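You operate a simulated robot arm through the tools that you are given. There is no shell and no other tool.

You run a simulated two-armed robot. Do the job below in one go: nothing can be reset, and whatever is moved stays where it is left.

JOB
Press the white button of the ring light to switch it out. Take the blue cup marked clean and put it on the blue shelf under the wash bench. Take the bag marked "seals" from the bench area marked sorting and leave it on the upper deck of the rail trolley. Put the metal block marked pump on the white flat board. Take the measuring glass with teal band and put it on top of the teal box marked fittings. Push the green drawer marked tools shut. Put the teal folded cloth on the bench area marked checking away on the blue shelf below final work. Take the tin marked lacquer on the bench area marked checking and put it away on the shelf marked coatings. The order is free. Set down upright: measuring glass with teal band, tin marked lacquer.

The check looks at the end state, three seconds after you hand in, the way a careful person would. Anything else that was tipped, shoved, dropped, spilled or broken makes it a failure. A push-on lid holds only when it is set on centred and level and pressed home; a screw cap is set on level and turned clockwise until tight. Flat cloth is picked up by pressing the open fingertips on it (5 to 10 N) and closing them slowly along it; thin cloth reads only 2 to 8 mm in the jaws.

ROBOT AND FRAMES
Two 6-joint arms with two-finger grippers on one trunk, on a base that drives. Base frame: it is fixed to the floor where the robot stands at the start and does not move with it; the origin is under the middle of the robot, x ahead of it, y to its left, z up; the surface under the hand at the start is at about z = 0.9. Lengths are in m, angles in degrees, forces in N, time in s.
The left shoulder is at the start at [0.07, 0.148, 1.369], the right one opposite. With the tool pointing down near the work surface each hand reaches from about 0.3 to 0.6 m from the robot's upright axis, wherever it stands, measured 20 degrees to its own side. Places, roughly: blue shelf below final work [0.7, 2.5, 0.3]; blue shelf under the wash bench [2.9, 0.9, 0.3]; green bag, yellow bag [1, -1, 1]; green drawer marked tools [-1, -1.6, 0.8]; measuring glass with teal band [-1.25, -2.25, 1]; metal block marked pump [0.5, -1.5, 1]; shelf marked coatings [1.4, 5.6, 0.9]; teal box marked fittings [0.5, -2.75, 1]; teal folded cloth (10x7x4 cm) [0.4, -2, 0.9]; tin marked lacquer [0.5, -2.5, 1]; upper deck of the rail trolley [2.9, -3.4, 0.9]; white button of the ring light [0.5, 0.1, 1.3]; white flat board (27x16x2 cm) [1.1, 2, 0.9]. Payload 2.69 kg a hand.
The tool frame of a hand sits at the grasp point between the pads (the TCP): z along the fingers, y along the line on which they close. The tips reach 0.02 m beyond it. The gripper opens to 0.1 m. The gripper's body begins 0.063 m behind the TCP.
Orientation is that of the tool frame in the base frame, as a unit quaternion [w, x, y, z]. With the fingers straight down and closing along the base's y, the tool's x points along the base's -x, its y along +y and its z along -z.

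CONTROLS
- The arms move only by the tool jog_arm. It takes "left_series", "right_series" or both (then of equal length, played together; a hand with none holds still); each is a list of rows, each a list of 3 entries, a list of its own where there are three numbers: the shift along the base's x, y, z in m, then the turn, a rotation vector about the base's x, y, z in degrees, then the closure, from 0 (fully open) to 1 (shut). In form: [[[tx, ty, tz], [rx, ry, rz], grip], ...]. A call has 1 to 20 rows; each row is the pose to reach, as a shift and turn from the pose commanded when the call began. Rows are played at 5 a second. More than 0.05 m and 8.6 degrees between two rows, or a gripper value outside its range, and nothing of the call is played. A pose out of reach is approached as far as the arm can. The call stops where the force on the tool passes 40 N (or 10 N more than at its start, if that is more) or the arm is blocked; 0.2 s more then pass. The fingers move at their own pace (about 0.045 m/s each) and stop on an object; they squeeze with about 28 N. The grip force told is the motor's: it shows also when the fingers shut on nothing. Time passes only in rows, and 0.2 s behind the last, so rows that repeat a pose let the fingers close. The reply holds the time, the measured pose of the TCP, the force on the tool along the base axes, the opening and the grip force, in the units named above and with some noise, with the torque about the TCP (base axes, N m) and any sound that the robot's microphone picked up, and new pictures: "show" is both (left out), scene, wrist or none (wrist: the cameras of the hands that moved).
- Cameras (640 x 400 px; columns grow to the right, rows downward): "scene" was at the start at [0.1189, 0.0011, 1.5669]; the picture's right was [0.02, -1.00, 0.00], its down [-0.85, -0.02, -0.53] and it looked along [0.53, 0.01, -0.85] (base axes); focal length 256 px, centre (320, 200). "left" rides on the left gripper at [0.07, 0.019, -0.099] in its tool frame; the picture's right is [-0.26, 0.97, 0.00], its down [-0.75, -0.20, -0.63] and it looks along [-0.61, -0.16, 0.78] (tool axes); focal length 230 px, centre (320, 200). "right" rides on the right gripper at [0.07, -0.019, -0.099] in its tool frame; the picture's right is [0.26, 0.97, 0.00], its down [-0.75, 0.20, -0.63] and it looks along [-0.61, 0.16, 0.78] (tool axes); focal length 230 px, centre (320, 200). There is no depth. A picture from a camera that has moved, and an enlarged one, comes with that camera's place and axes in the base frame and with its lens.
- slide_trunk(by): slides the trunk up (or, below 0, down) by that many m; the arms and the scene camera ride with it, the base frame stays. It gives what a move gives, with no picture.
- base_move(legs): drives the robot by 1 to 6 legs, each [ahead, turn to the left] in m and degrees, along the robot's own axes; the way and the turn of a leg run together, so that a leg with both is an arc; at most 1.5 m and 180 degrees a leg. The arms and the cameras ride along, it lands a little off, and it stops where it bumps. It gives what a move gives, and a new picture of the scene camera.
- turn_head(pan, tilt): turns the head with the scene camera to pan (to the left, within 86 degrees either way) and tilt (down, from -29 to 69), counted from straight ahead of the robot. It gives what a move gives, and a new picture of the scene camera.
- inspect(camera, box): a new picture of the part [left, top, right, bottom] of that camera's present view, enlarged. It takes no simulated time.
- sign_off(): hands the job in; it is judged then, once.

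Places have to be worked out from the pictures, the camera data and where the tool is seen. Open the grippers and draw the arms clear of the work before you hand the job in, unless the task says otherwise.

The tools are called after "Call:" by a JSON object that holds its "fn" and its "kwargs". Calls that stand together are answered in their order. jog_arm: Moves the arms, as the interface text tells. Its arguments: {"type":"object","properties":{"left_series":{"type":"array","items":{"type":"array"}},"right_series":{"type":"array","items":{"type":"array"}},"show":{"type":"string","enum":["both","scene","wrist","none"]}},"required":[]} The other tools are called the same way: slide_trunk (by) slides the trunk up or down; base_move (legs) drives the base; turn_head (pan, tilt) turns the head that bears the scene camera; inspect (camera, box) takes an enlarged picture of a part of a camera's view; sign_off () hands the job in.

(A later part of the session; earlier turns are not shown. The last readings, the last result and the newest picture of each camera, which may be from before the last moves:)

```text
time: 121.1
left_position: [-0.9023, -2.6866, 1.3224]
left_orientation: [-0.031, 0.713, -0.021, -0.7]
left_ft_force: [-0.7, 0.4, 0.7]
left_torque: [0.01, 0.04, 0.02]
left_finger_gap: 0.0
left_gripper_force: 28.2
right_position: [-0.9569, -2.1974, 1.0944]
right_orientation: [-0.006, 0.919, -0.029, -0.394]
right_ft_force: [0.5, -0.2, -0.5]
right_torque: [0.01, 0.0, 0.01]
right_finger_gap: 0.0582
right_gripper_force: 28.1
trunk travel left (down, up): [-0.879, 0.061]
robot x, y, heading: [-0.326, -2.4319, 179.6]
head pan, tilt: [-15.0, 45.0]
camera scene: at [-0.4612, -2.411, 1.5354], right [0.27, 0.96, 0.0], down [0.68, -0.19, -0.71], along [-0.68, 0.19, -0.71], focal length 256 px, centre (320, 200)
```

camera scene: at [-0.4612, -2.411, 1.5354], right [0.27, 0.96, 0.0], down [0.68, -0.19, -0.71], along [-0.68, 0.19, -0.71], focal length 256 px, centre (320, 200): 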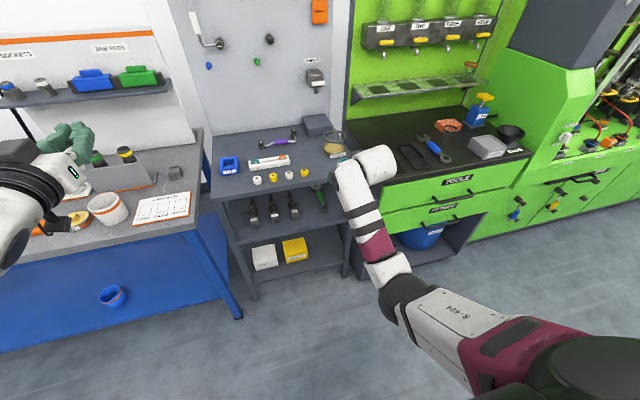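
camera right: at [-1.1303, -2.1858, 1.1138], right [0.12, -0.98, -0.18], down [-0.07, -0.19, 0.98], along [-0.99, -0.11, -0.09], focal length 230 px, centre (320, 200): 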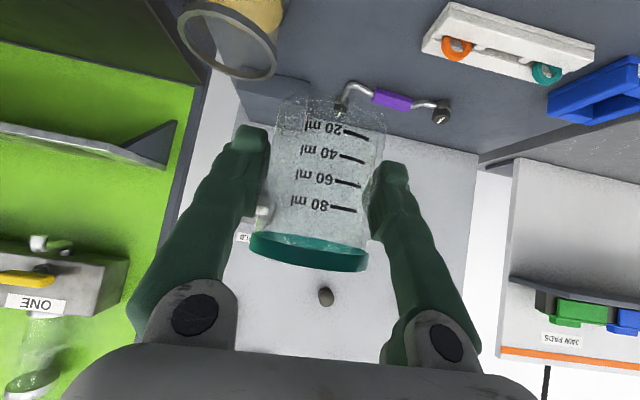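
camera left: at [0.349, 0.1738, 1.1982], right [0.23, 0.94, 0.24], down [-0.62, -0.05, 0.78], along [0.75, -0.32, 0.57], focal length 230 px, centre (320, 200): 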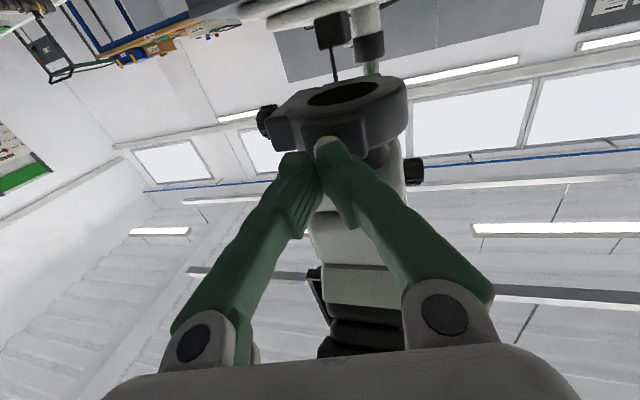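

The glass is held clear. I turn left through −y to face the bench (+x) at about y = −2.55.

Call:
{"fn": "base_move", "kwargs": {"legs": [[0.1, 0], [0, 90], [0.12, 0], [0, 90]]}}

Call:
{"fn": "turn_head", "kwargs": {"pan": 0, "tilt": 35}}

Call:
{"fn": "inspect", "kwargs": {"camera": "scene", "box": [160, 120, 480, 320]}}

```text
time: 122.8
left_position: [-0.9785, -2.704, 1.3238]
left_orientation: [-0.016, 0.71, -0.01, -0.704]
left_ft_force: [-0.3, 0.2, -0.3]
left_torque: [0.0, 0.02, 0.02]
left_finger_gap: 0.0
left_gripper_force: 28.6
right_position: [-1.0518, -2.2183, 1.0979]
right_orientation: [0.002, 0.917, -0.013, -0.399]
right_ft_force: [-0.6, 0.2, -0.9]
right_torque: [0.02, -0.04, 0.03]
right_finger_gap: 0.058
right_gripper_force: 27.9
trunk travel left (down, up): [-0.879, 0.061]
robot x, y, heading: [-0.4307, -2.4332, -178.6]
head pan, tilt: [-15.0, 45.0]
stopped in leg 2: the robot was blocked; the commanded pose is now the measured one
camera scene: at [-0.5767, -2.4129, 1.5344], right [0.23, 0.97, 0.0], down [0.7, -0.17, -0.7], along [-0.68, 0.17, -0.72], focal length 256 px, centre (320, 200)
```

scene: 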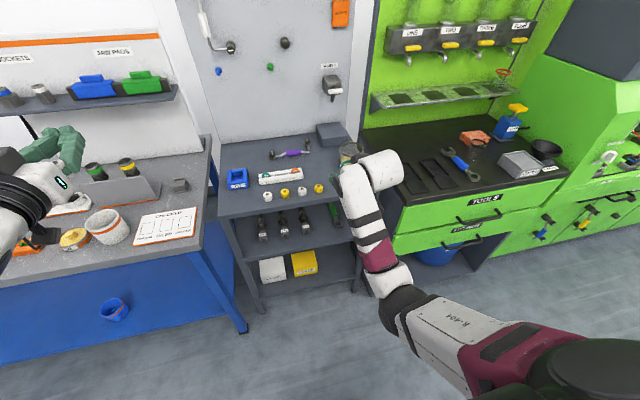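

```text
time: 123.6
left_position: [-0.9661, -2.7061, 1.3275]
left_orientation: [-0.016, 0.707, -0.009, -0.707]
left_ft_force: [-0.6, -0.5, -0.5]
left_torque: [-0.01, -0.04, 0.0]
left_finger_gap: 0.0001
left_gripper_force: 28.2
right_position: [-1.043, -2.2204, 1.1045]
right_orientation: [0.002, 0.915, -0.011, -0.403]
right_ft_force: [-0.9, 0.4, -0.2]
right_torque: [0.03, -0.01, 0.0]
right_finger_gap: 0.0581
right_gripper_force: 27.6
trunk travel left (down, up): [-0.879, 0.061]
robot x, y, heading: [-0.4325, -2.427, -178.3]
head pan, tilt: [0.0, 35.0]
camera scene: at [-0.5718, -2.4364, 1.5499], right [-0.03, 1.0, 0.0], down [0.58, 0.01, -0.82], along [-0.82, -0.02, -0.58], focal length 256 px, centre (320, 200)
```

scene: 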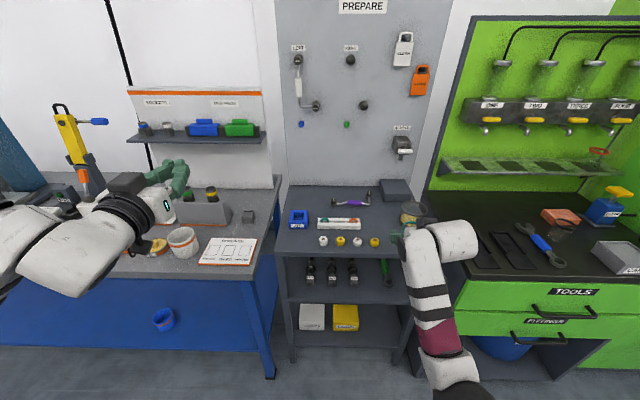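

```text
2.00 times, centred on (320, 220) of scene
camera zoom: at [-0.5718, -2.4364, 1.5499], right [-0.03, 1.0, 0.0], down [0.58, 0.01, -0.82], along [-0.82, -0.02, -0.58], focal length 512 px, centre (320, 160)
```

zoom: 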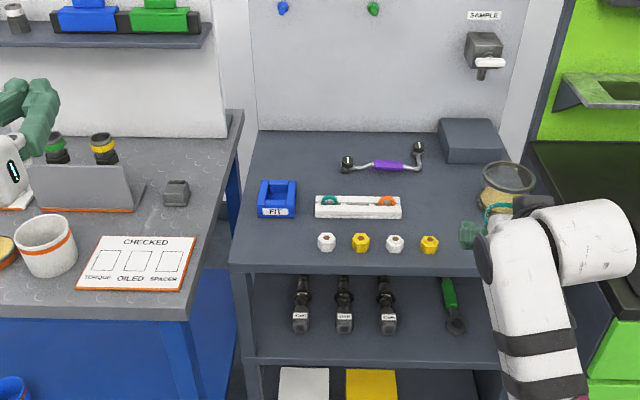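

The turn was blocked after about 2°. I look at both elbows to find the contact.

Call:
{"fn": "turn_head", "kwargs": {"pan": 50, "tilt": 50}}

Call:
{"fn": "turn_head", "kwargs": {"pan": -50, "tilt": 50}}

```text
time: 124.8
left_position: [-0.9627, -2.7066, 1.3292]
left_orientation: [0.016, -0.706, 0.009, 0.708]
left_ft_force: [0.2, 0.4, -0.1]
left_torque: [0.01, -0.02, 0.02]
left_finger_gap: 0.0
left_gripper_force: 28.0
right_position: [-1.0392, -2.2205, 1.1052]
right_orientation: [0.002, 0.915, -0.012, -0.404]
right_ft_force: [-0.2, -0.3, 0.2]
right_torque: [0.03, 0.01, 0.02]
right_finger_gap: 0.0579
right_gripper_force: 28.4
trunk travel left (down, up): [-0.879, 0.061]
robot x, y, heading: [-0.4285, -2.4329, -178.4]
head pan, tilt: [50.0, 50.0]
camera scene: at [-0.528, -2.494, 1.5287], right [-0.78, 0.62, 0.0], down [0.48, 0.6, -0.64], along [-0.4, -0.5, -0.77], focal length 256 px, centre (320, 200)
```

scene: 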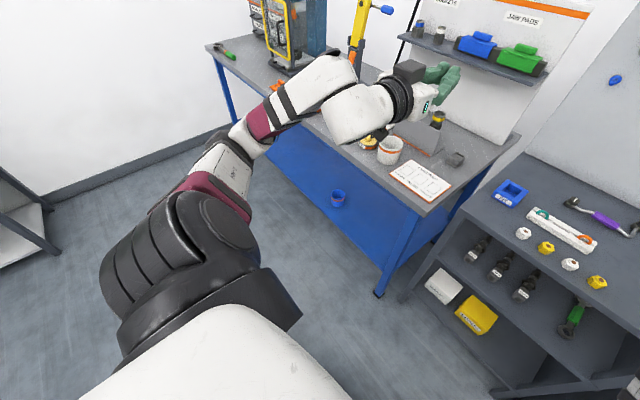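

```text
time: 126.5
left_position: [-0.9617, -2.706, 1.3315]
left_orientation: [0.017, -0.706, 0.009, 0.708]
left_ft_force: [0.3, 0.1, 0.0]
left_torque: [-0.01, -0.04, 0.01]
left_finger_gap: 0.0
left_gripper_force: 28.1
right_position: [-1.0395, -2.2198, 1.1065]
right_orientation: [0.002, 0.914, -0.012, -0.405]
right_ft_force: [0.2, 0.7, -0.1]
right_torque: [0.03, 0.03, -0.01]
right_finger_gap: 0.0579
right_gripper_force: 28.3
trunk travel left (down, up): [-0.879, 0.061]
robot x, y, heading: [-0.4276, -2.4288, -178.5]
head pan, tilt: [-50.0, 50.0]
camera scene: at [-0.5302, -2.3761, 1.5288], right [0.75, 0.66, 0.0], down [0.51, -0.57, -0.64], along [-0.43, 0.48, -0.77], focal length 256 px, centre (320, 200)
```

scene: 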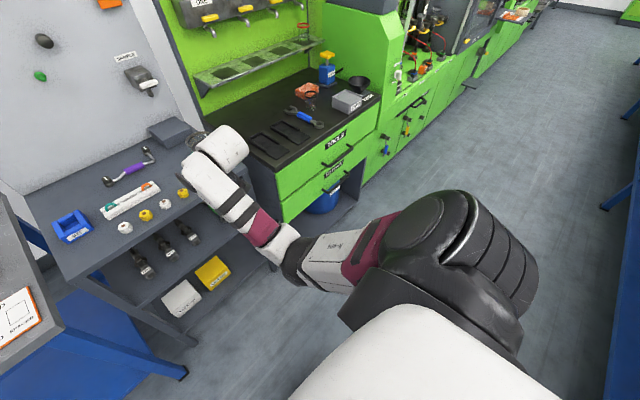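

Neither elbow seems to touch anything (both well in front of the tables). I retry the turn in a smaller step.

Call:
{"fn": "base_move", "kwargs": {"legs": [[0, 30]]}}

```text
time: 128.4
left_position: [-0.75, -2.9394, 1.3289]
left_orientation: [-0.171, -0.683, -0.177, 0.687]
left_ft_force: [-0.1, 0.1, 0.3]
left_torque: [0.0, -0.02, 0.0]
left_finger_gap: 0.0
left_gripper_force: 28.0
right_position: [-1.062, -2.5606, 1.1051]
right_orientation: [0.108, 0.886, 0.229, -0.389]
right_ft_force: [-0.3, 0.3, -0.8]
right_torque: [0.01, 0.0, -0.03]
right_finger_gap: 0.058
right_gripper_force: 27.9
trunk travel left (down, up): [-0.879, 0.061]
robot x, y, heading: [-0.4243, -2.4304, -148.0]
head pan, tilt: [-50.0, 50.0]
camera scene: at [-0.5454, -2.4347, 1.5287], right [0.31, 0.95, 0.0], down [0.73, -0.24, -0.64], along [-0.61, 0.2, -0.77], focal length 256 px, centre (320, 200)
```

scene: 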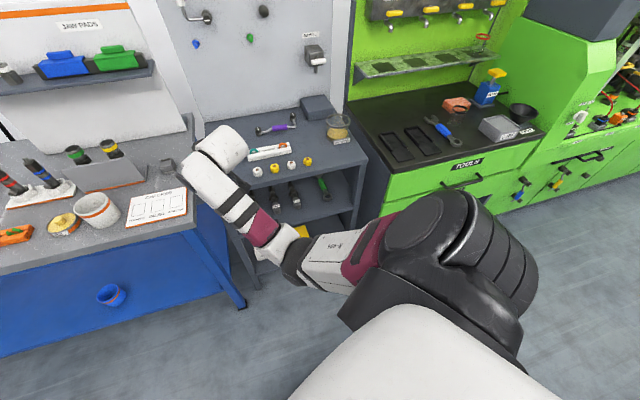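

The turn works now. I continue turning to face the bench.

Call:
{"fn": "base_move", "kwargs": {"legs": [[0, 58], [0.1, 0], [0, 90]]}}

Call:
{"fn": "turn_head", "kwargs": {"pan": 0, "tilt": 35}}

Call:
{"fn": "inspect", "kwargs": {"camera": "scene", "box": [160, 80, 480, 280]}}

```text
time: 135.9
left_position: [0.1247, -2.2944, 1.33]
left_orientation: [0.707, 0.033, 0.705, -0.038]
left_ft_force: [1.1, -0.7, -0.3]
left_torque: [0.01, -0.02, -0.01]
left_finger_gap: 0.0
left_gripper_force: 28.2
right_position: [0.17, -2.7843, 1.1053]
right_orientation: [0.404, 0.041, 0.914, -0.011]
right_ft_force: [0.5, 0.0, -0.7]
right_torque: [0.01, 0.0, -0.03]
right_finger_gap: 0.0576
right_gripper_force: 27.9
trunk travel left (down, up): [-0.879, 0.061]
robot x, y, heading: [-0.428, -2.535, -2.2]
head pan, tilt: [-50.0, 50.0]
camera scene: at [-0.3294, -2.5971, 1.5287], right [-0.79, -0.61, 0.0], down [-0.47, 0.61, -0.64], along [0.39, -0.51, -0.77], focal length 256 px, centre (320, 200)
```

scene: 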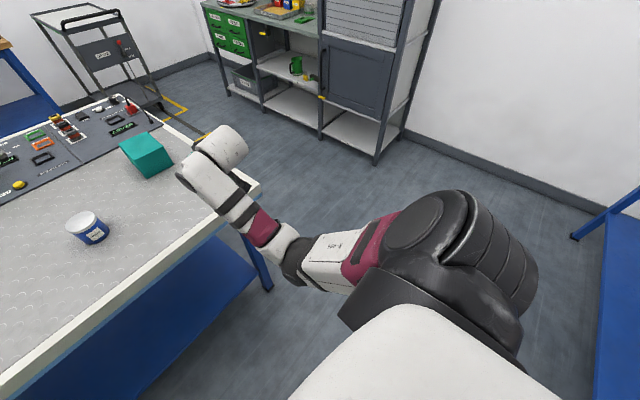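

```text
time: 137.1
left_position: [0.1234, -2.2943, 1.3295]
left_orientation: [0.707, 0.033, 0.705, -0.038]
left_ft_force: [-0.2, 0.6, 0.3]
left_torque: [0.0, 0.02, 0.02]
left_finger_gap: 0.0001
left_gripper_force: 27.8
right_position: [0.1698, -2.7838, 1.1059]
right_orientation: [0.404, 0.041, 0.914, -0.011]
right_ft_force: [-0.3, -0.1, 0.4]
right_torque: [0.0, 0.0, -0.02]
right_finger_gap: 0.0576
right_gripper_force: 28.1
trunk travel left (down, up): [-0.879, 0.061]
robot x, y, heading: [-0.4257, -2.5341, -2.2]
head pan, tilt: [0.0, 35.0]
camera scene: at [-0.2887, -2.5392, 1.5505], right [-0.04, -1.0, 0.0], down [-0.57, 0.02, -0.82], along [0.82, -0.03, -0.57], focal length 256 px, centre (320, 200)
```

scene: 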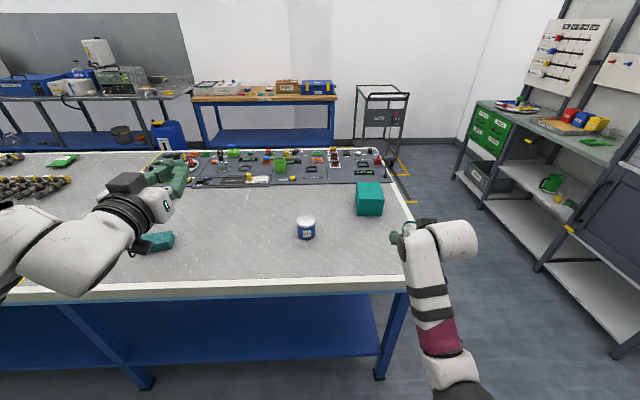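

```text
2.00 times, centred on (320, 180) of scene
camera zoom: at [-0.2887, -2.5392, 1.5505], right [-0.04, -1.0, 0.0], down [-0.57, 0.02, -0.82], along [0.82, -0.03, -0.57], focal length 512 px, centre (320, 240)
```

zoom: 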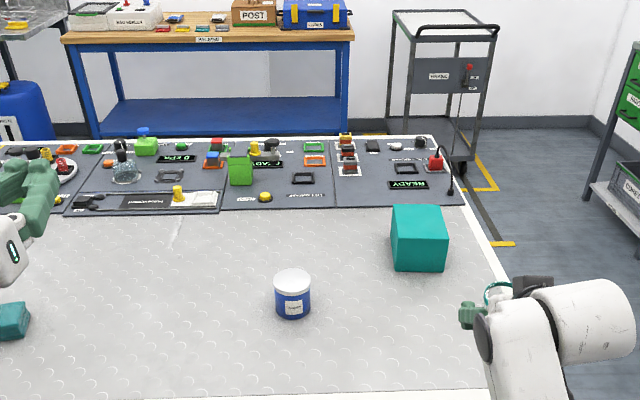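

I see the teal box (top at z ≈ 0.98, centred about [0.588, −2.766]), the lacquer tin at about [0.43, −2.51], and the cloth further left. I raise the trunk fully and drive forward so the right hand comes near the box.

Call:
{"fn": "slide_trunk", "kwargs": {"by": 0.058}}

Call:
{"fn": "base_move", "kwargs": {"legs": [[0.36, 2.2]]}}

Call:
{"fn": "turn_head", "kwargs": {"pan": -15, "tilt": 45}}

Call:
{"fn": "inspect", "kwargs": {"camera": "right", "box": [0, 0, 640, 400]}}

```text
time: 138.0
left_position: [0.1229, -2.2935, 1.3871]
left_orientation: [0.707, 0.032, 0.705, -0.038]
left_ft_force: [-0.2, 0.2, -0.6]
left_torque: [0.02, -0.01, 0.02]
left_finger_gap: 0.0
left_gripper_force: 27.7
right_position: [0.1701, -2.7846, 1.1646]
right_orientation: [0.403, 0.041, 0.914, -0.011]
right_ft_force: [-0.6, 0.2, -1.5]
right_torque: [-0.03, -0.02, -0.02]
right_finger_gap: 0.0577
right_gripper_force: 28.0
trunk travel left (down, up): [-0.937, 0.003]
robot x, y, heading: [-0.4266, -2.5291, -2.5]
head pan, tilt: [0.0, 35.0]
```

```text
time: 140.3
left_position: [0.4619, -2.2814, 1.3902]
left_orientation: [0.708, 0.021, 0.705, -0.026]
left_ft_force: [-0.8, 0.4, -0.5]
left_torque: [-0.03, 0.01, -0.03]
left_finger_gap: 0.0001
left_gripper_force: 27.9
right_position: [0.527, -2.7702, 1.1658]
right_orientation: [0.405, 0.026, 0.914, -0.005]
right_ft_force: [0.3, -0.1, -0.4]
right_torque: [0.0, -0.05, 0.05]
right_finger_gap: 0.0577
right_gripper_force: 28.3
trunk travel left (down, up): [-0.937, 0.003]
robot x, y, heading: [-0.0753, -2.5396, -0.4]
head pan, tilt: [0.0, 35.0]
camera scene: at [0.0583, -2.5414, 1.6089], right [0.0, -1.0, 0.0], down [-0.57, 0.0, -0.82], along [0.82, 0.0, -0.57], focal length 256 px, centre (320, 200)
```

scene: 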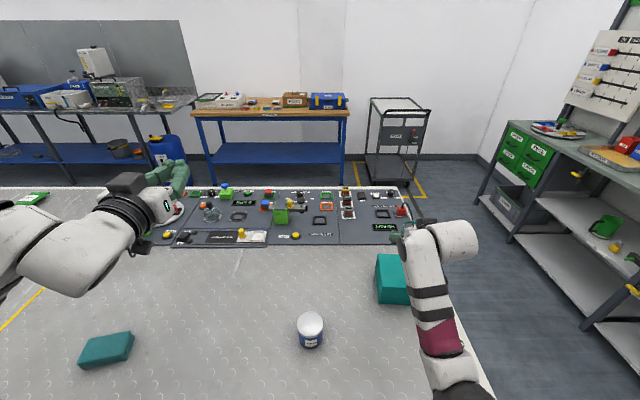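

```text
time: 141.1
left_position: [0.4661, -2.2824, 1.3881]
left_orientation: [0.708, 0.02, 0.706, -0.025]
left_ft_force: [-0.1, 0.3, -0.7]
left_torque: [0.03, -0.02, 0.01]
left_finger_gap: 0.0001
left_gripper_force: 28.0
right_position: [0.5288, -2.7699, 1.1633]
right_orientation: [0.404, 0.025, 0.914, -0.004]
right_ft_force: [0.0, 0.8, -1.9]
right_torque: [0.0, 0.01, 0.02]
right_finger_gap: 0.0577
right_gripper_force: 28.4
trunk travel left (down, up): [-0.937, 0.003]
robot x, y, heading: [-0.0793, -2.5435, -0.1]
head pan, tilt: [-15.0, 45.0]
camera scene: at [0.0524, -2.5623, 1.5937], right [-0.26, -0.97, 0.0], down [-0.68, 0.18, -0.71], along [0.68, -0.18, -0.71], focal length 256 px, centre (320, 200)
```

scene: 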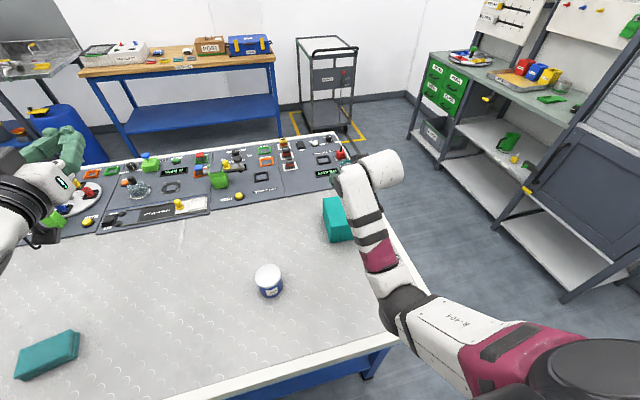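

```text
1.00 times, centred on (320, 200) of right (not enlarged: the box is as wide or as high as the picture)
camera zoom: at [0.4074, -2.7831, 1.1787], right [-0.13, 0.98, -0.18], down [0.05, 0.19, 0.98], along [0.99, 0.11, -0.07], focal length 230 px, centre (320, 200)
```

zoom: 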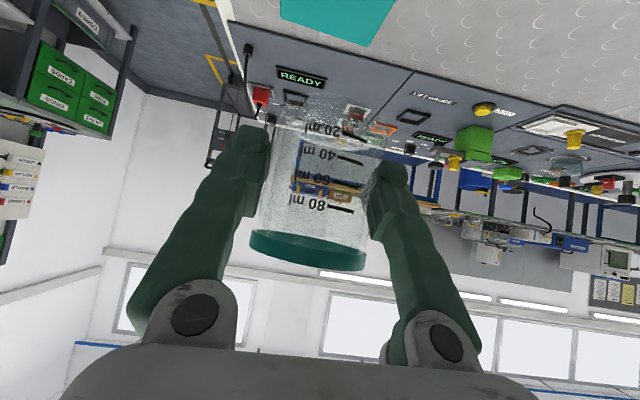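

I zoom on the teal box and the surroundings to fix its top precisely.

Call:
{"fn": "inspect", "kwargs": {"camera": "scene", "box": [290, 170, 390, 250]}}

Call:
{"fn": "inspect", "kwargs": {"camera": "right", "box": [220, 0, 460, 150]}}

```text
5.00 times, centred on (340, 210) of scene
camera zoom: at [0.0524, -2.5623, 1.5937], right [-0.26, -0.97, 0.0], down [-0.68, 0.18, -0.71], along [0.68, -0.18, -0.71], focal length 1280 px, centre (220, 150)
```

zoom: 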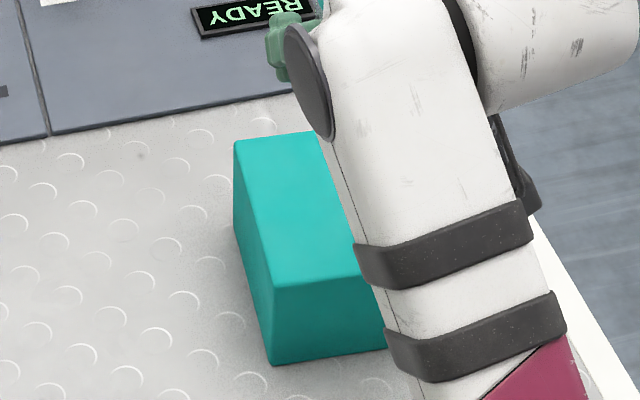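

```text
2.67 times, centred on (340, 75) of right
camera zoom: at [0.4074, -2.7831, 1.1787], right [-0.13, 0.98, -0.18], down [0.05, 0.19, 0.98], along [0.99, 0.11, -0.07], focal length 614 px, centre (267, 533)
```

zoom: 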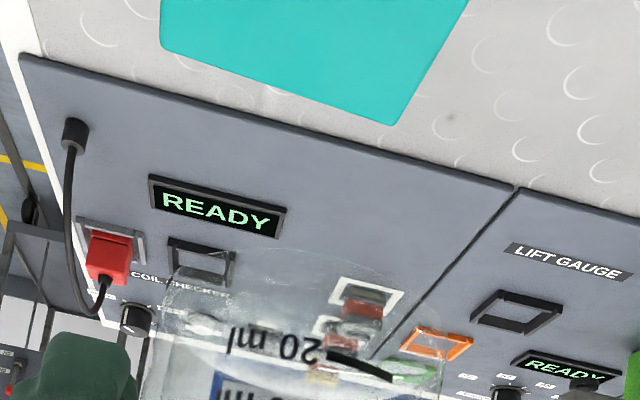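

The box top is at z ≈ 0.987, centred near [0.58, −2.777]. I move the glass above it and lower to about 2–3 cm over the top.

Call:
{"fn": "jog_arm", "kwargs": {"right_series": [[[0.025, -0.003, -0.02], [0, 0, 0], 1], [[0.051, -0.007, -0.04], [0, 0, 0], 1], [[0.051, -0.007, -0.08], [0, 0, 0], 1], [[0.051, -0.007, -0.115], [0, 0, 0], 1], [[0.051, -0.007, -0.115], [0, 0, 0], 1]], "show": "wrist"}}

Call:
{"fn": "turn_head", "kwargs": {"pan": -25, "tilt": 40}}

Call:
{"fn": "inspect", "kwargs": {"camera": "scene", "box": [240, 140, 380, 240]}}

```text
time: 142.3
left_position: [0.4647, -2.2823, 1.3872]
left_orientation: [0.708, 0.019, 0.706, -0.025]
left_ft_force: [0.4, 0.0, -0.8]
left_torque: [-0.01, 0.01, -0.01]
left_finger_gap: 0.0
left_gripper_force: 27.8
right_position: [0.5809, -2.7784, 1.047]
right_orientation: [0.404, 0.026, 0.915, -0.004]
right_ft_force: [-0.7, -0.1, -0.6]
right_torque: [0.0, 0.02, 0.02]
right_finger_gap: 0.0573
right_gripper_force: 27.9
trunk travel left (down, up): [-0.937, 0.003]
robot x, y, heading: [-0.0775, -2.5401, -0.2]
head pan, tilt: [-15.0, 45.0]
camera right: at [0.4594, -2.7908, 1.0618], right [-0.13, 0.98, -0.18], down [0.05, 0.19, 0.98], along [0.99, 0.11, -0.07], focal length 230 px, centre (320, 200)
```

right: 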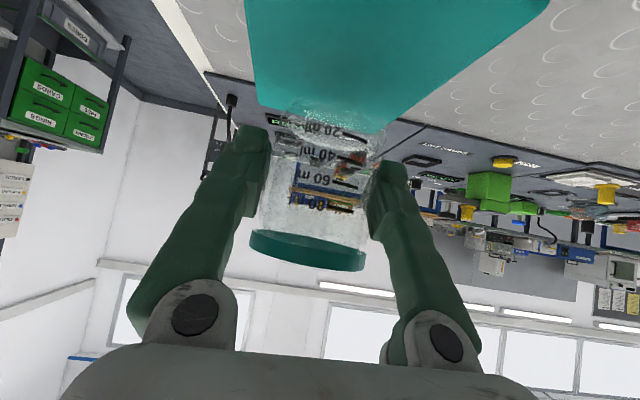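

```text
time: 143.0
left_position: [0.4658, -2.2824, 1.3879]
left_orientation: [0.708, 0.02, 0.706, -0.025]
left_ft_force: [-0.7, -0.4, -0.1]
left_torque: [-0.01, 0.01, 0.0]
left_finger_gap: 0.0001
left_gripper_force: 27.9
right_position: [0.5815, -2.7766, 1.0472]
right_orientation: [0.404, 0.025, 0.914, -0.003]
right_ft_force: [0.7, 0.3, -0.7]
right_torque: [0.02, -0.02, -0.02]
right_finger_gap: 0.0574
right_gripper_force: 27.9
trunk travel left (down, up): [-0.937, 0.003]
robot x, y, heading: [-0.075, -2.5419, -0.3]
head pan, tilt: [-25.0, 40.0]
camera scene: at [0.0512, -2.5772, 1.6009], right [-0.42, -0.91, 0.0], down [-0.58, 0.27, -0.77], along [0.69, -0.33, -0.64], focal length 256 px, centre (320, 200)
```

scene: 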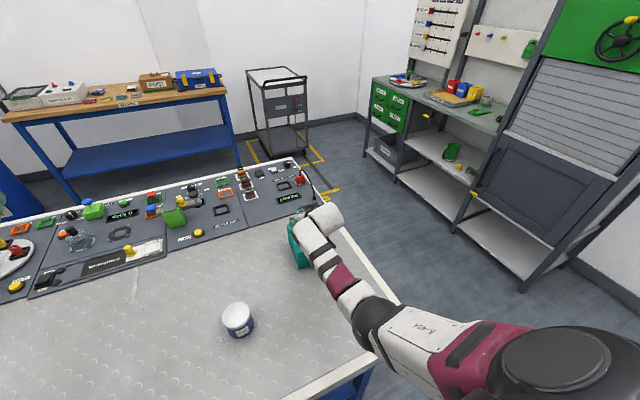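

```text
4.00 times, centred on (310, 190) of scene
camera zoom: at [0.0512, -2.5772, 1.6009], right [-0.42, -0.91, 0.0], down [-0.58, 0.27, -0.77], along [0.69, -0.33, -0.64], focal length 1024 px, centre (360, 240)
```

zoom: 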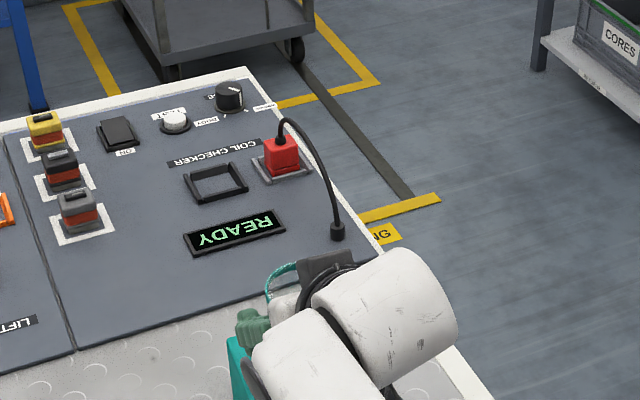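

The glass is above the box with a small gap. I lower in small steps watching for contact force.

Call:
{"fn": "jog_arm", "kwargs": {"right_series": [[[0, 0, -0.005], [0, 0, 0], 1], [[0, 0, -0.01], [0, 0, 0], 1], [[0, 0, -0.014], [0, 0, 0], 1]], "show": "none"}}

Call:
{"fn": "inspect", "kwargs": {"camera": "right", "box": [220, 0, 460, 150]}}

```text
time: 143.8
left_position: [0.4655, -2.2827, 1.3873]
left_orientation: [0.708, 0.02, 0.706, -0.026]
left_ft_force: [-0.7, 0.5, 0.6]
left_torque: [-0.05, -0.03, -0.02]
left_finger_gap: 0.0002
left_gripper_force: 28.2
right_position: [0.5793, -2.7774, 1.0357]
right_orientation: [0.404, 0.026, 0.914, -0.004]
right_ft_force: [-0.4, 0.0, -0.4]
right_torque: [0.02, -0.02, 0.0]
right_finger_gap: 0.0574
right_gripper_force: 27.9
trunk travel left (down, up): [-0.937, 0.003]
robot x, y, heading: [-0.0773, -2.5419, -0.3]
head pan, tilt: [-25.0, 40.0]
```

```text
2.67 times, centred on (340, 75) of right
camera zoom: at [0.4585, -2.7904, 1.0496], right [-0.13, 0.98, -0.18], down [0.05, 0.19, 0.98], along [0.99, 0.11, -0.07], focal length 614 px, centre (267, 533)
```

zoom: 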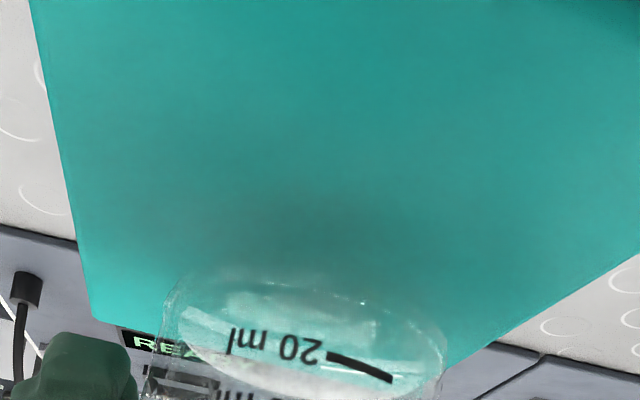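

No contact yet at z = 1.036. I continue in 3–4 mm steps.

Call:
{"fn": "jog_arm", "kwargs": {"right_series": [[[0, 0, -0.004], [0, 0, 0], 1], [[0, 0, -0.007], [0, 0, 0], 1], [[0, 0, -0.007], [0, 0, 0], 1]], "show": "none"}}

Call:
{"fn": "jog_arm", "kwargs": {"right_series": [[[0, 0, -0.004], [0, 0, 0], 1], [[0, 0, -0.004], [0, 0, 0], 1]], "show": "none"}}

Call:
{"fn": "inspect", "kwargs": {"camera": "right", "box": [220, 0, 460, 150]}}

```text
time: 144.6
left_position: [0.4662, -2.2829, 1.3872]
left_orientation: [0.708, 0.019, 0.706, -0.025]
left_ft_force: [0.2, 0.0, -0.4]
left_torque: [0.02, 0.01, 0.0]
left_finger_gap: 0.0
left_gripper_force: 28.5
right_position: [0.5794, -2.7772, 1.0269]
right_orientation: [0.405, 0.025, 0.914, -0.003]
right_ft_force: [0.0, -0.9, -1.1]
right_torque: [-0.01, -0.02, -0.03]
right_finger_gap: 0.0574
right_gripper_force: 28.2
trunk travel left (down, up): [-0.937, 0.003]
robot x, y, heading: [-0.0738, -2.5417, -0.2]
head pan, tilt: [-25.0, 40.0]
```

```text
time: 145.2
left_position: [0.4657, -2.2821, 1.3878]
left_orientation: [0.708, 0.02, 0.706, -0.026]
left_ft_force: [0.0, -0.6, 1.0]
left_torque: [-0.01, -0.01, 0.0]
left_finger_gap: 0.0001
left_gripper_force: 28.0
right_position: [0.5806, -2.7758, 1.0237]
right_orientation: [0.405, 0.025, 0.914, -0.004]
right_ft_force: [0.1, 0.2, -1.1]
right_torque: [0.01, 0.0, 0.02]
right_finger_gap: 0.0575
right_gripper_force: 27.9
trunk travel left (down, up): [-0.937, 0.003]
robot x, y, heading: [-0.0759, -2.544, 0.1]
head pan, tilt: [-25.0, 40.0]
```

```text
2.67 times, centred on (340, 75) of right
camera zoom: at [0.4584, -2.7895, 1.0386], right [-0.13, 0.98, -0.18], down [0.05, 0.19, 0.98], along [0.99, 0.11, -0.07], focal length 614 px, centre (267, 533)
```

zoom: 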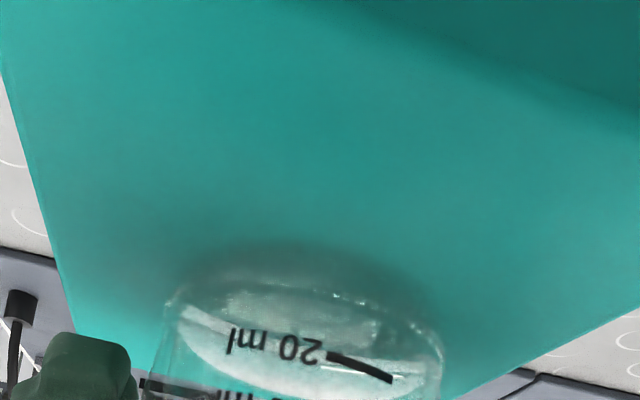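

The contact shadow now hugs the base of the glass; nearly touching. I lower 3 mm at a time.

Call:
{"fn": "jog_arm", "kwargs": {"right_series": [[[0, 0, -0.003], [0, 0, 0], 1], [[0, 0, -0.003], [0, 0, 0], 1]], "show": "none"}}

Call:
{"fn": "jog_arm", "kwargs": {"right_series": [[[0, 0, -0.003], [0, 0, 0], 1], [[0, 0, -0.003], [0, 0, 0], 1]], "show": "none"}}

Call:
{"fn": "inspect", "kwargs": {"camera": "right", "box": [220, 0, 460, 150]}}

```text
time: 145.8
left_position: [0.4648, -2.2825, 1.388]
left_orientation: [0.708, 0.02, 0.705, -0.026]
left_ft_force: [-0.4, -0.2, -0.2]
left_torque: [-0.01, 0.0, -0.01]
left_finger_gap: 0.0
left_gripper_force: 28.1
right_position: [0.5793, -2.7765, 1.0204]
right_orientation: [0.405, 0.025, 0.914, -0.004]
right_ft_force: [0.4, 0.6, 4.0]
right_torque: [-0.1, 0.05, 0.02]
right_finger_gap: 0.0572
right_gripper_force: 27.9
trunk travel left (down, up): [-0.937, 0.003]
robot x, y, heading: [-0.0739, -2.5382, -0.0]
head pan, tilt: [-25.0, 40.0]
```

```text
time: 146.4
left_position: [0.4629, -2.2805, 1.3891]
left_orientation: [0.708, 0.021, 0.705, -0.027]
left_ft_force: [-0.2, -0.3, -0.2]
left_torque: [-0.01, 0.0, 0.04]
left_finger_gap: 0.0001
left_gripper_force: 27.5
right_position: [0.5789, -2.7759, 1.0206]
right_orientation: [0.408, 0.023, 0.913, -0.005]
right_ft_force: [3.0, -0.9, 15.1]
right_torque: [-0.33, 0.22, 0.06]
right_finger_gap: 0.0574
right_gripper_force: 27.9
trunk travel left (down, up): [-0.937, 0.003]
robot x, y, heading: [-0.077, -2.5399, -0.3]
head pan, tilt: [-25.0, 40.0]
```

```text
2.67 times, centred on (340, 75) of right
camera zoom: at [0.458, -2.7897, 1.0359], right [-0.12, 0.98, -0.18], down [0.04, 0.19, 0.98], along [0.99, 0.12, -0.06], focal length 614 px, centre (267, 533)
```

zoom: 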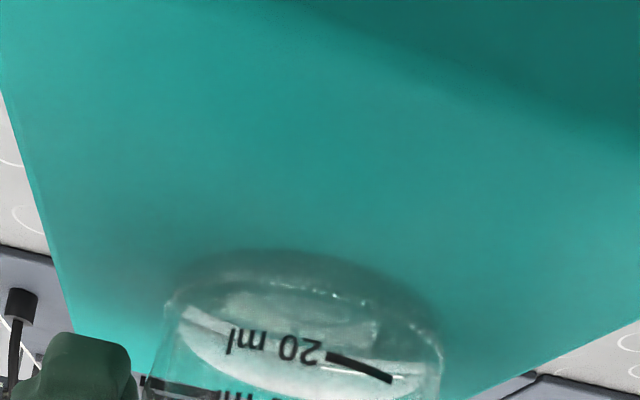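

The glass is down on the box (15 N). I ease up 3 mm, open the fingers, then withdraw back along the tool axis.

Call:
{"fn": "jog_arm", "kwargs": {"right_series": [[[0, 0, 0.0035], [0, 0, 0], 1], [[0, 0, 0.0035], [0, 0, 0], 0.35], [[0, 0, 0.0035], [0, 0, 0], 0.2], [[0, 0, 0.0035], [0, 0, 0], 0.2]], "show": "wrist"}}

```text
time: 147.4
left_position: [0.4648, -2.2822, 1.3877]
left_orientation: [0.708, 0.019, 0.706, -0.025]
left_ft_force: [-0.4, -0.2, -1.3]
left_torque: [-0.01, -0.03, 0.01]
left_finger_gap: 0.0
left_gripper_force: 28.4
right_position: [0.5807, -2.7767, 1.0199]
right_orientation: [0.403, 0.025, 0.915, -0.004]
right_ft_force: [-0.1, -0.4, -0.3]
right_torque: [-0.02, 0.03, -0.03]
right_finger_gap: 0.0798
right_gripper_force: 0.0
trunk travel left (down, up): [-0.937, 0.003]
robot x, y, heading: [-0.0769, -2.5409, 0.0]
head pan, tilt: [-25.0, 40.0]
camera right: at [0.4588, -2.7902, 1.0358], right [-0.13, 0.98, -0.18], down [0.05, 0.19, 0.98], along [0.99, 0.11, -0.07], focal length 230 px, centre (320, 200)
```

right: 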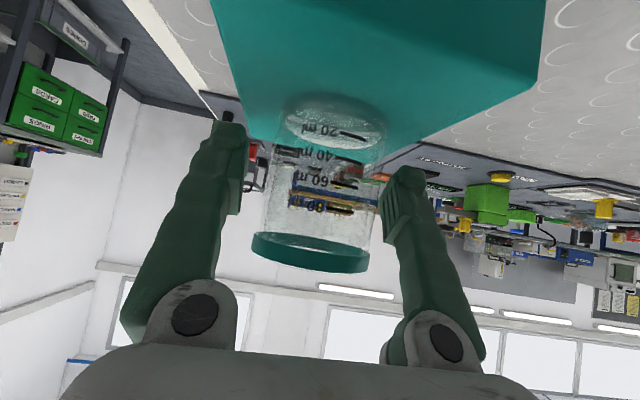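

The glass stands free on the box. I withdraw the right hand back and up, away from it, and check.

Call:
{"fn": "jog_arm", "kwargs": {"right_series": [[[-0.022, 0.001, 0.02], [0, 0, 0], 0.2], [[-0.044, 0.002, 0.041], [0, 0, 0], 0.2], [[-0.066, 0.003, 0.061], [0, 0, 0], 0.2], [[-0.088, 0.003, 0.085], [0, 0, 0], 0.2], [[-0.1, 0.003, 0.12], [0, 0, 0], 0.2]], "show": "both"}}

Call:
{"fn": "inspect", "kwargs": {"camera": "scene", "box": [220, 200, 380, 330]}}

```text
time: 148.6
left_position: [0.4645, -2.282, 1.3879]
left_orientation: [0.708, 0.02, 0.706, -0.025]
left_ft_force: [-0.8, 0.2, 0.2]
left_torque: [0.01, 0.0, -0.01]
left_finger_gap: 0.0
left_gripper_force: 28.0
right_position: [0.4768, -2.7736, 1.1409]
right_orientation: [0.403, 0.025, 0.915, -0.004]
right_ft_force: [0.1, -0.1, 0.5]
right_torque: [0.02, 0.02, -0.03]
right_finger_gap: 0.08
right_gripper_force: 0.1
trunk travel left (down, up): [-0.937, 0.003]
robot x, y, heading: [-0.0762, -2.543, 0.0]
head pan, tilt: [-25.0, 40.0]
camera scene: at [0.0499, -2.577, 1.601], right [-0.43, -0.91, 0.0], down [-0.58, 0.27, -0.77], along [0.69, -0.33, -0.64], focal length 256 px, centre (320, 200)
camera right: at [0.3562, -2.7869, 1.1564], right [-0.13, 0.98, -0.18], down [0.05, 0.19, 0.98], along [0.99, 0.11, -0.07], focal length 230 px, centre (320, 200)
```

scene: 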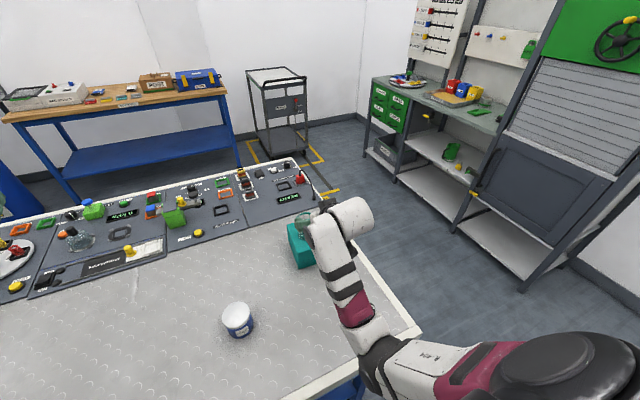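
right: 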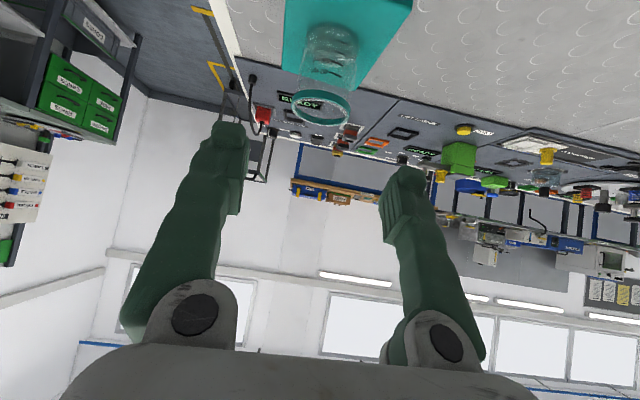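

```text
3.08 times, centred on (300, 265) of scene
camera zoom: at [0.0499, -2.577, 1.601], right [-0.43, -0.91, 0.0], down [-0.58, 0.27, -0.77], along [0.69, -0.33, -0.64], focal length 788 px, centre (382, 0)
```

zoom: 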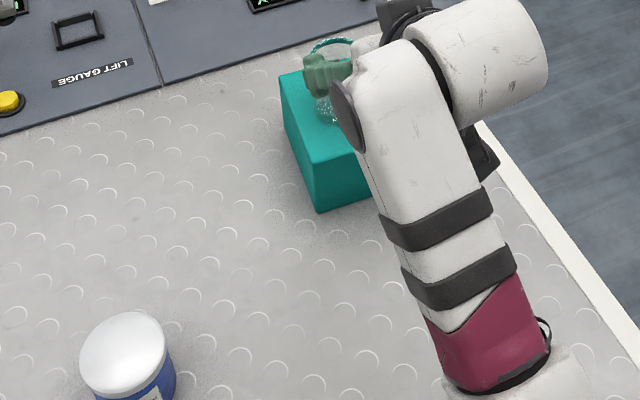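

The glass stands upright on the teal box. Now I shift the base about 0.3 m to +y so the right hand can take the tin and the left the cloth.

Call:
{"fn": "base_move", "kwargs": {"legs": [[-0.36, 0], [0, 90], [0.3, 0], [0, -90]]}}

Call:
{"fn": "turn_head", "kwargs": {"pan": 0, "tilt": 40}}

Call:
{"fn": "inspect", "kwargs": {"camera": "scene", "box": [120, 120, 480, 320]}}

```text
time: 160.4
left_position: [0.0568, -1.9554, 1.3875]
left_orientation: [0.708, 0.0, 0.706, -0.006]
left_ft_force: [0.6, 0.0, -0.4]
left_torque: [-0.02, -0.01, 0.0]
left_finger_gap: 0.0002
left_gripper_force: 28.3
right_position: [0.0951, -2.4465, 1.1401]
right_orientation: [0.405, 0.001, 0.914, 0.007]
right_ft_force: [-0.4, 0.4, -0.5]
right_torque: [0.01, -0.04, 0.03]
right_finger_gap: 0.0799
right_gripper_force: 0.0
trunk travel left (down, up): [-0.937, 0.003]
robot x, y, heading: [-0.4686, -2.2464, 2.9]
head pan, tilt: [-25.0, 40.0]
camera scene: at [-0.3417, -2.2727, 1.601], right [-0.38, -0.93, 0.0], down [-0.6, 0.24, -0.77], along [0.71, -0.29, -0.64], focal length 256 px, centre (320, 200)
```

scene: 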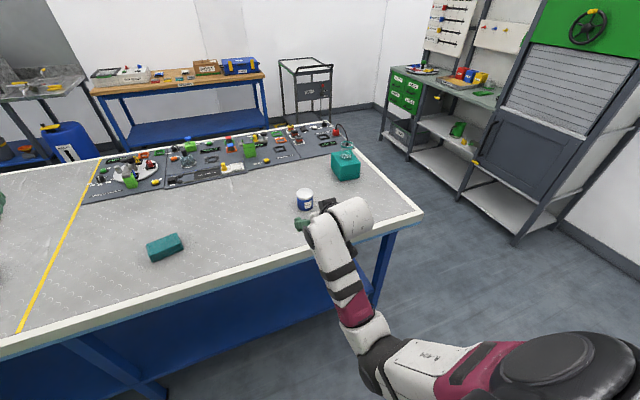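

```text
time: 161.3
left_position: [0.0562, -1.9562, 1.3869]
left_orientation: [0.708, 0.0, 0.706, -0.006]
left_ft_force: [-0.3, 0.4, 0.3]
left_torque: [-0.02, -0.03, 0.02]
left_finger_gap: 0.0
left_gripper_force: 28.4
right_position: [0.0966, -2.4467, 1.1412]
right_orientation: [0.405, 0.001, 0.914, 0.007]
right_ft_force: [1.0, -0.1, 0.1]
right_torque: [0.0, 0.0, 0.0]
right_finger_gap: 0.0804
right_gripper_force: 0.0
trunk travel left (down, up): [-0.937, 0.003]
robot x, y, heading: [-0.4721, -2.242, 2.7]
head pan, tilt: [0.0, 40.0]
camera scene: at [-0.3354, -2.2373, 1.6009], right [0.05, -1.0, 0.0], down [-0.64, -0.03, -0.77], along [0.77, 0.04, -0.64], focal length 256 px, centre (320, 200)
```

scene: 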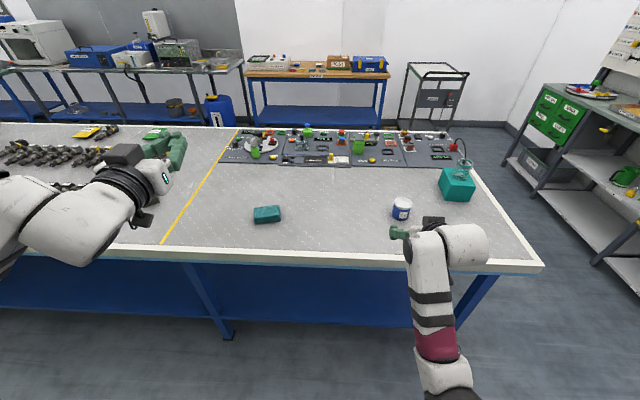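

```text
1.78 times, centred on (300, 220) of scene
camera zoom: at [-0.3354, -2.2373, 1.6009], right [0.05, -1.0, 0.0], down [-0.64, -0.03, -0.77], along [0.77, 0.04, -0.64], focal length 455 px, centre (356, 164)
```

zoom: 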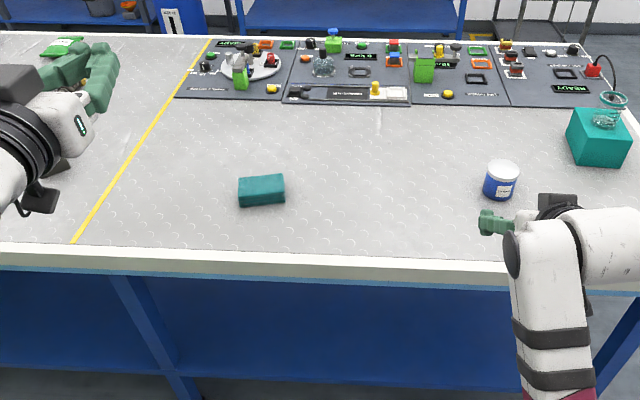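

I zoom in on tin and cloth for size and labels.

Call:
{"fn": "inspect", "kwargs": {"camera": "scene", "box": [370, 180, 450, 240]}}

Call:
{"fn": "inspect", "kwargs": {"camera": "scene", "box": [230, 190, 310, 240]}}

```text
6.67 times, centred on (410, 210) of scene
camera zoom: at [-0.3354, -2.2373, 1.6009], right [0.05, -1.0, 0.0], down [-0.64, -0.03, -0.77], along [0.77, 0.04, -0.64], focal length 1707 px, centre (-280, 133)
```

zoom: 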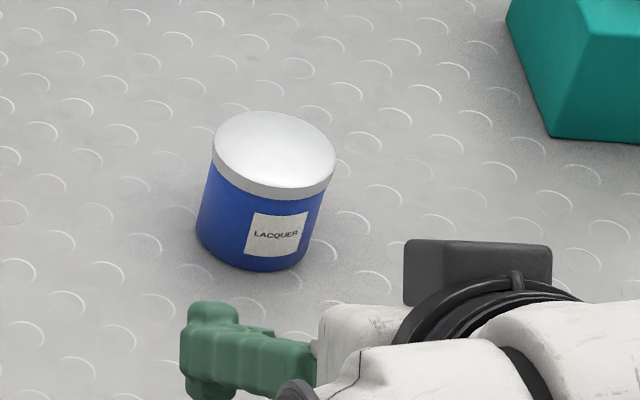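

```text
8.00 times, centred on (270, 215) of scene
camera zoom: at [-0.3354, -2.2373, 1.6009], right [0.05, -1.0, 0.0], down [-0.64, -0.03, -0.77], along [0.77, 0.04, -0.64], focal length 2048 px, centre (720, 80)
```

zoom: 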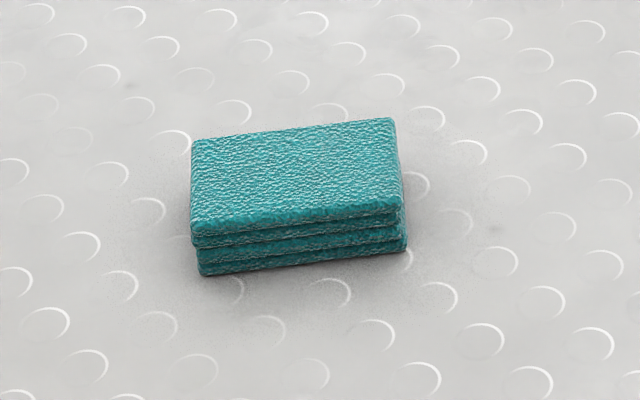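

Tin (label LACQUER) is at about [0.421, −2.52], 7 cm wide and 6.5 cm tall; cloth at about [0.37, −2.0]. I drive forward to bring both into reach.

Call:
{"fn": "base_move", "kwargs": {"legs": [[0.29, -2.7]]}}

Call:
{"fn": "inspect", "kwargs": {"camera": "right", "box": [0, 0, 640, 400]}}

```text
time: 163.2
left_position: [0.3528, -1.9796, 1.3887]
left_orientation: [0.709, 0.021, 0.705, -0.026]
left_ft_force: [0.3, -0.5, -0.8]
left_torque: [0.01, 0.03, 0.01]
left_finger_gap: 0.0001
left_gripper_force: 28.3
right_position: [0.3657, -2.4715, 1.1424]
right_orientation: [0.405, 0.025, 0.914, -0.004]
right_ft_force: [0.7, 0.0, 0.1]
right_torque: [0.02, -0.01, 0.01]
right_finger_gap: 0.0802
right_gripper_force: 0.1
trunk travel left (down, up): [-0.937, 0.003]
robot x, y, heading: [-0.1848, -2.2377, -0.2]
head pan, tilt: [0.0, 40.0]
camera scene: at [-0.0543, -2.2377, 1.6013], right [0.0, -1.0, 0.0], down [-0.64, 0.0, -0.77], along [0.77, 0.0, -0.64], focal length 256 px, centre (320, 200)
```

scene: 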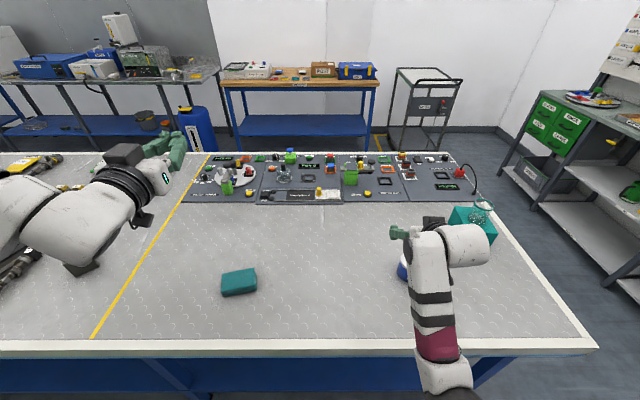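

```text
1.00 times, centred on (320, 200) of right (not enlarged: the box is as wide or as high as the picture)
camera zoom: at [0.2448, -2.4839, 1.1572], right [-0.12, 0.98, -0.18], down [0.05, 0.19, 0.98], along [0.99, 0.11, -0.07], focal length 230 px, centre (320, 200)
```

zoom: 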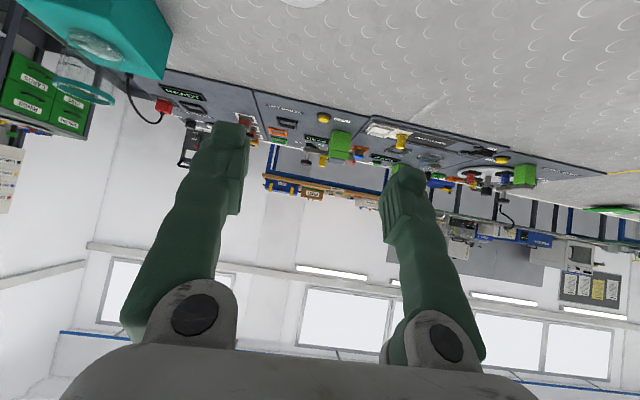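

I bring the right hand to a pre-grasp point behind and above the tin with the fingers wider open.

Call:
{"fn": "jog_arm", "kwargs": {"right_series": [[[-0.005, -0.015, -0.04], [0, 0, 0], 0.05], [[-0.01, -0.03, -0.08], [0, 0, 0], 0.05], [[-0.015, -0.04, -0.11], [0, 0, 0], 0.05], [[-0.019, -0.046, -0.139], [0, 0, 0], 0.05], [[-0.019, -0.046, -0.139], [0, 0, 0], 0.05]], "show": "wrist"}}

Call:
{"fn": "turn_head", "kwargs": {"pan": -20, "tilt": 50}}

Call:
{"fn": "inspect", "kwargs": {"camera": "scene", "box": [240, 120, 440, 260]}}

```text
time: 164.4
left_position: [0.3552, -1.9789, 1.3878]
left_orientation: [0.708, 0.021, 0.705, -0.027]
left_ft_force: [0.1, 0.1, 1.2]
left_torque: [-0.02, 0.01, 0.02]
left_finger_gap: 0.0001
left_gripper_force: 28.0
right_position: [0.3495, -2.5172, 1.0011]
right_orientation: [0.404, 0.026, 0.914, -0.004]
right_ft_force: [-0.2, -0.6, 0.3]
right_torque: [-0.02, 0.02, -0.02]
right_finger_gap: 0.0949
right_gripper_force: 0.1
trunk travel left (down, up): [-0.937, 0.003]
robot x, y, heading: [-0.1831, -2.2355, -0.4]
head pan, tilt: [0.0, 40.0]
camera right: at [0.2273, -2.5295, 1.0152], right [-0.12, 0.98, -0.18], down [0.05, 0.19, 0.98], along [0.99, 0.11, -0.07], focal length 230 px, centre (320, 200)
```

right: 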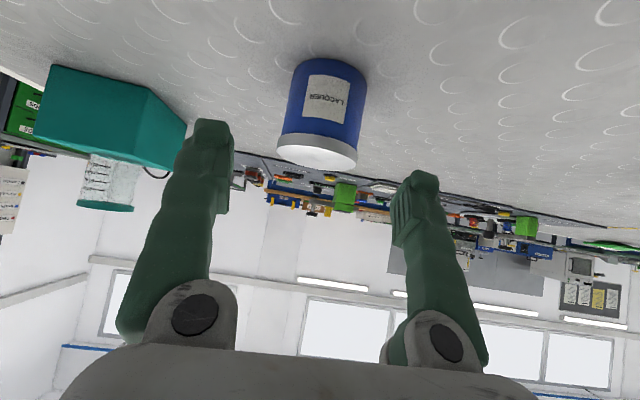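

```text
time: 165.3
left_position: [0.3564, -1.9798, 1.3874]
left_orientation: [0.708, 0.02, 0.706, -0.026]
left_ft_force: [0.6, 0.0, -0.6]
left_torque: [0.01, 0.0, 0.0]
left_finger_gap: 0.0
left_gripper_force: 27.7
right_position: [0.3491, -2.5158, 1.0008]
right_orientation: [0.405, 0.026, 0.914, -0.004]
right_ft_force: [0.7, 0.5, -0.7]
right_torque: [0.0, -0.02, 0.01]
right_finger_gap: 0.095
right_gripper_force: 0.1
trunk travel left (down, up): [-0.937, 0.003]
robot x, y, heading: [-0.1867, -2.2369, -0.4]
head pan, tilt: [-20.0, 50.0]
camera scene: at [-0.0634, -2.2641, 1.5868], right [-0.35, -0.94, 0.0], down [-0.72, 0.26, -0.64], along [0.6, -0.22, -0.77], focal length 256 px, centre (320, 200)
```

scene: 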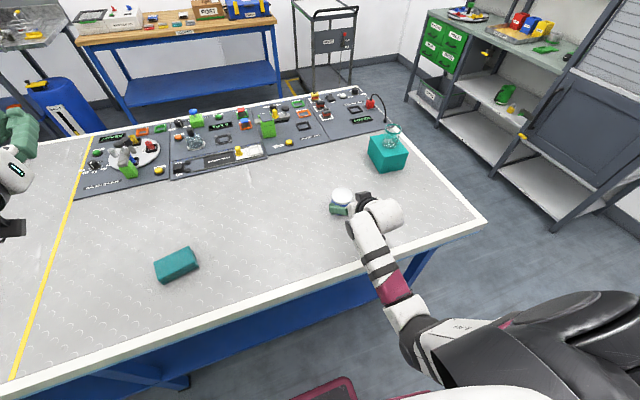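

```text
2.86 times, centred on (340, 190) of scene
camera zoom: at [-0.0634, -2.2641, 1.5868], right [-0.35, -0.94, 0.0], down [-0.72, 0.26, -0.64], along [0.6, -0.22, -0.77], focal length 732 px, centre (263, 229)
```

zoom: 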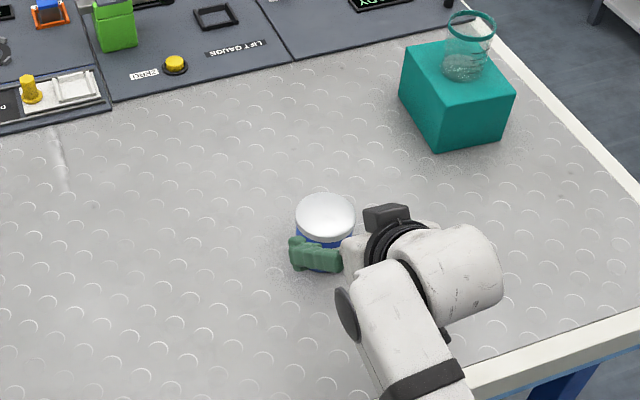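

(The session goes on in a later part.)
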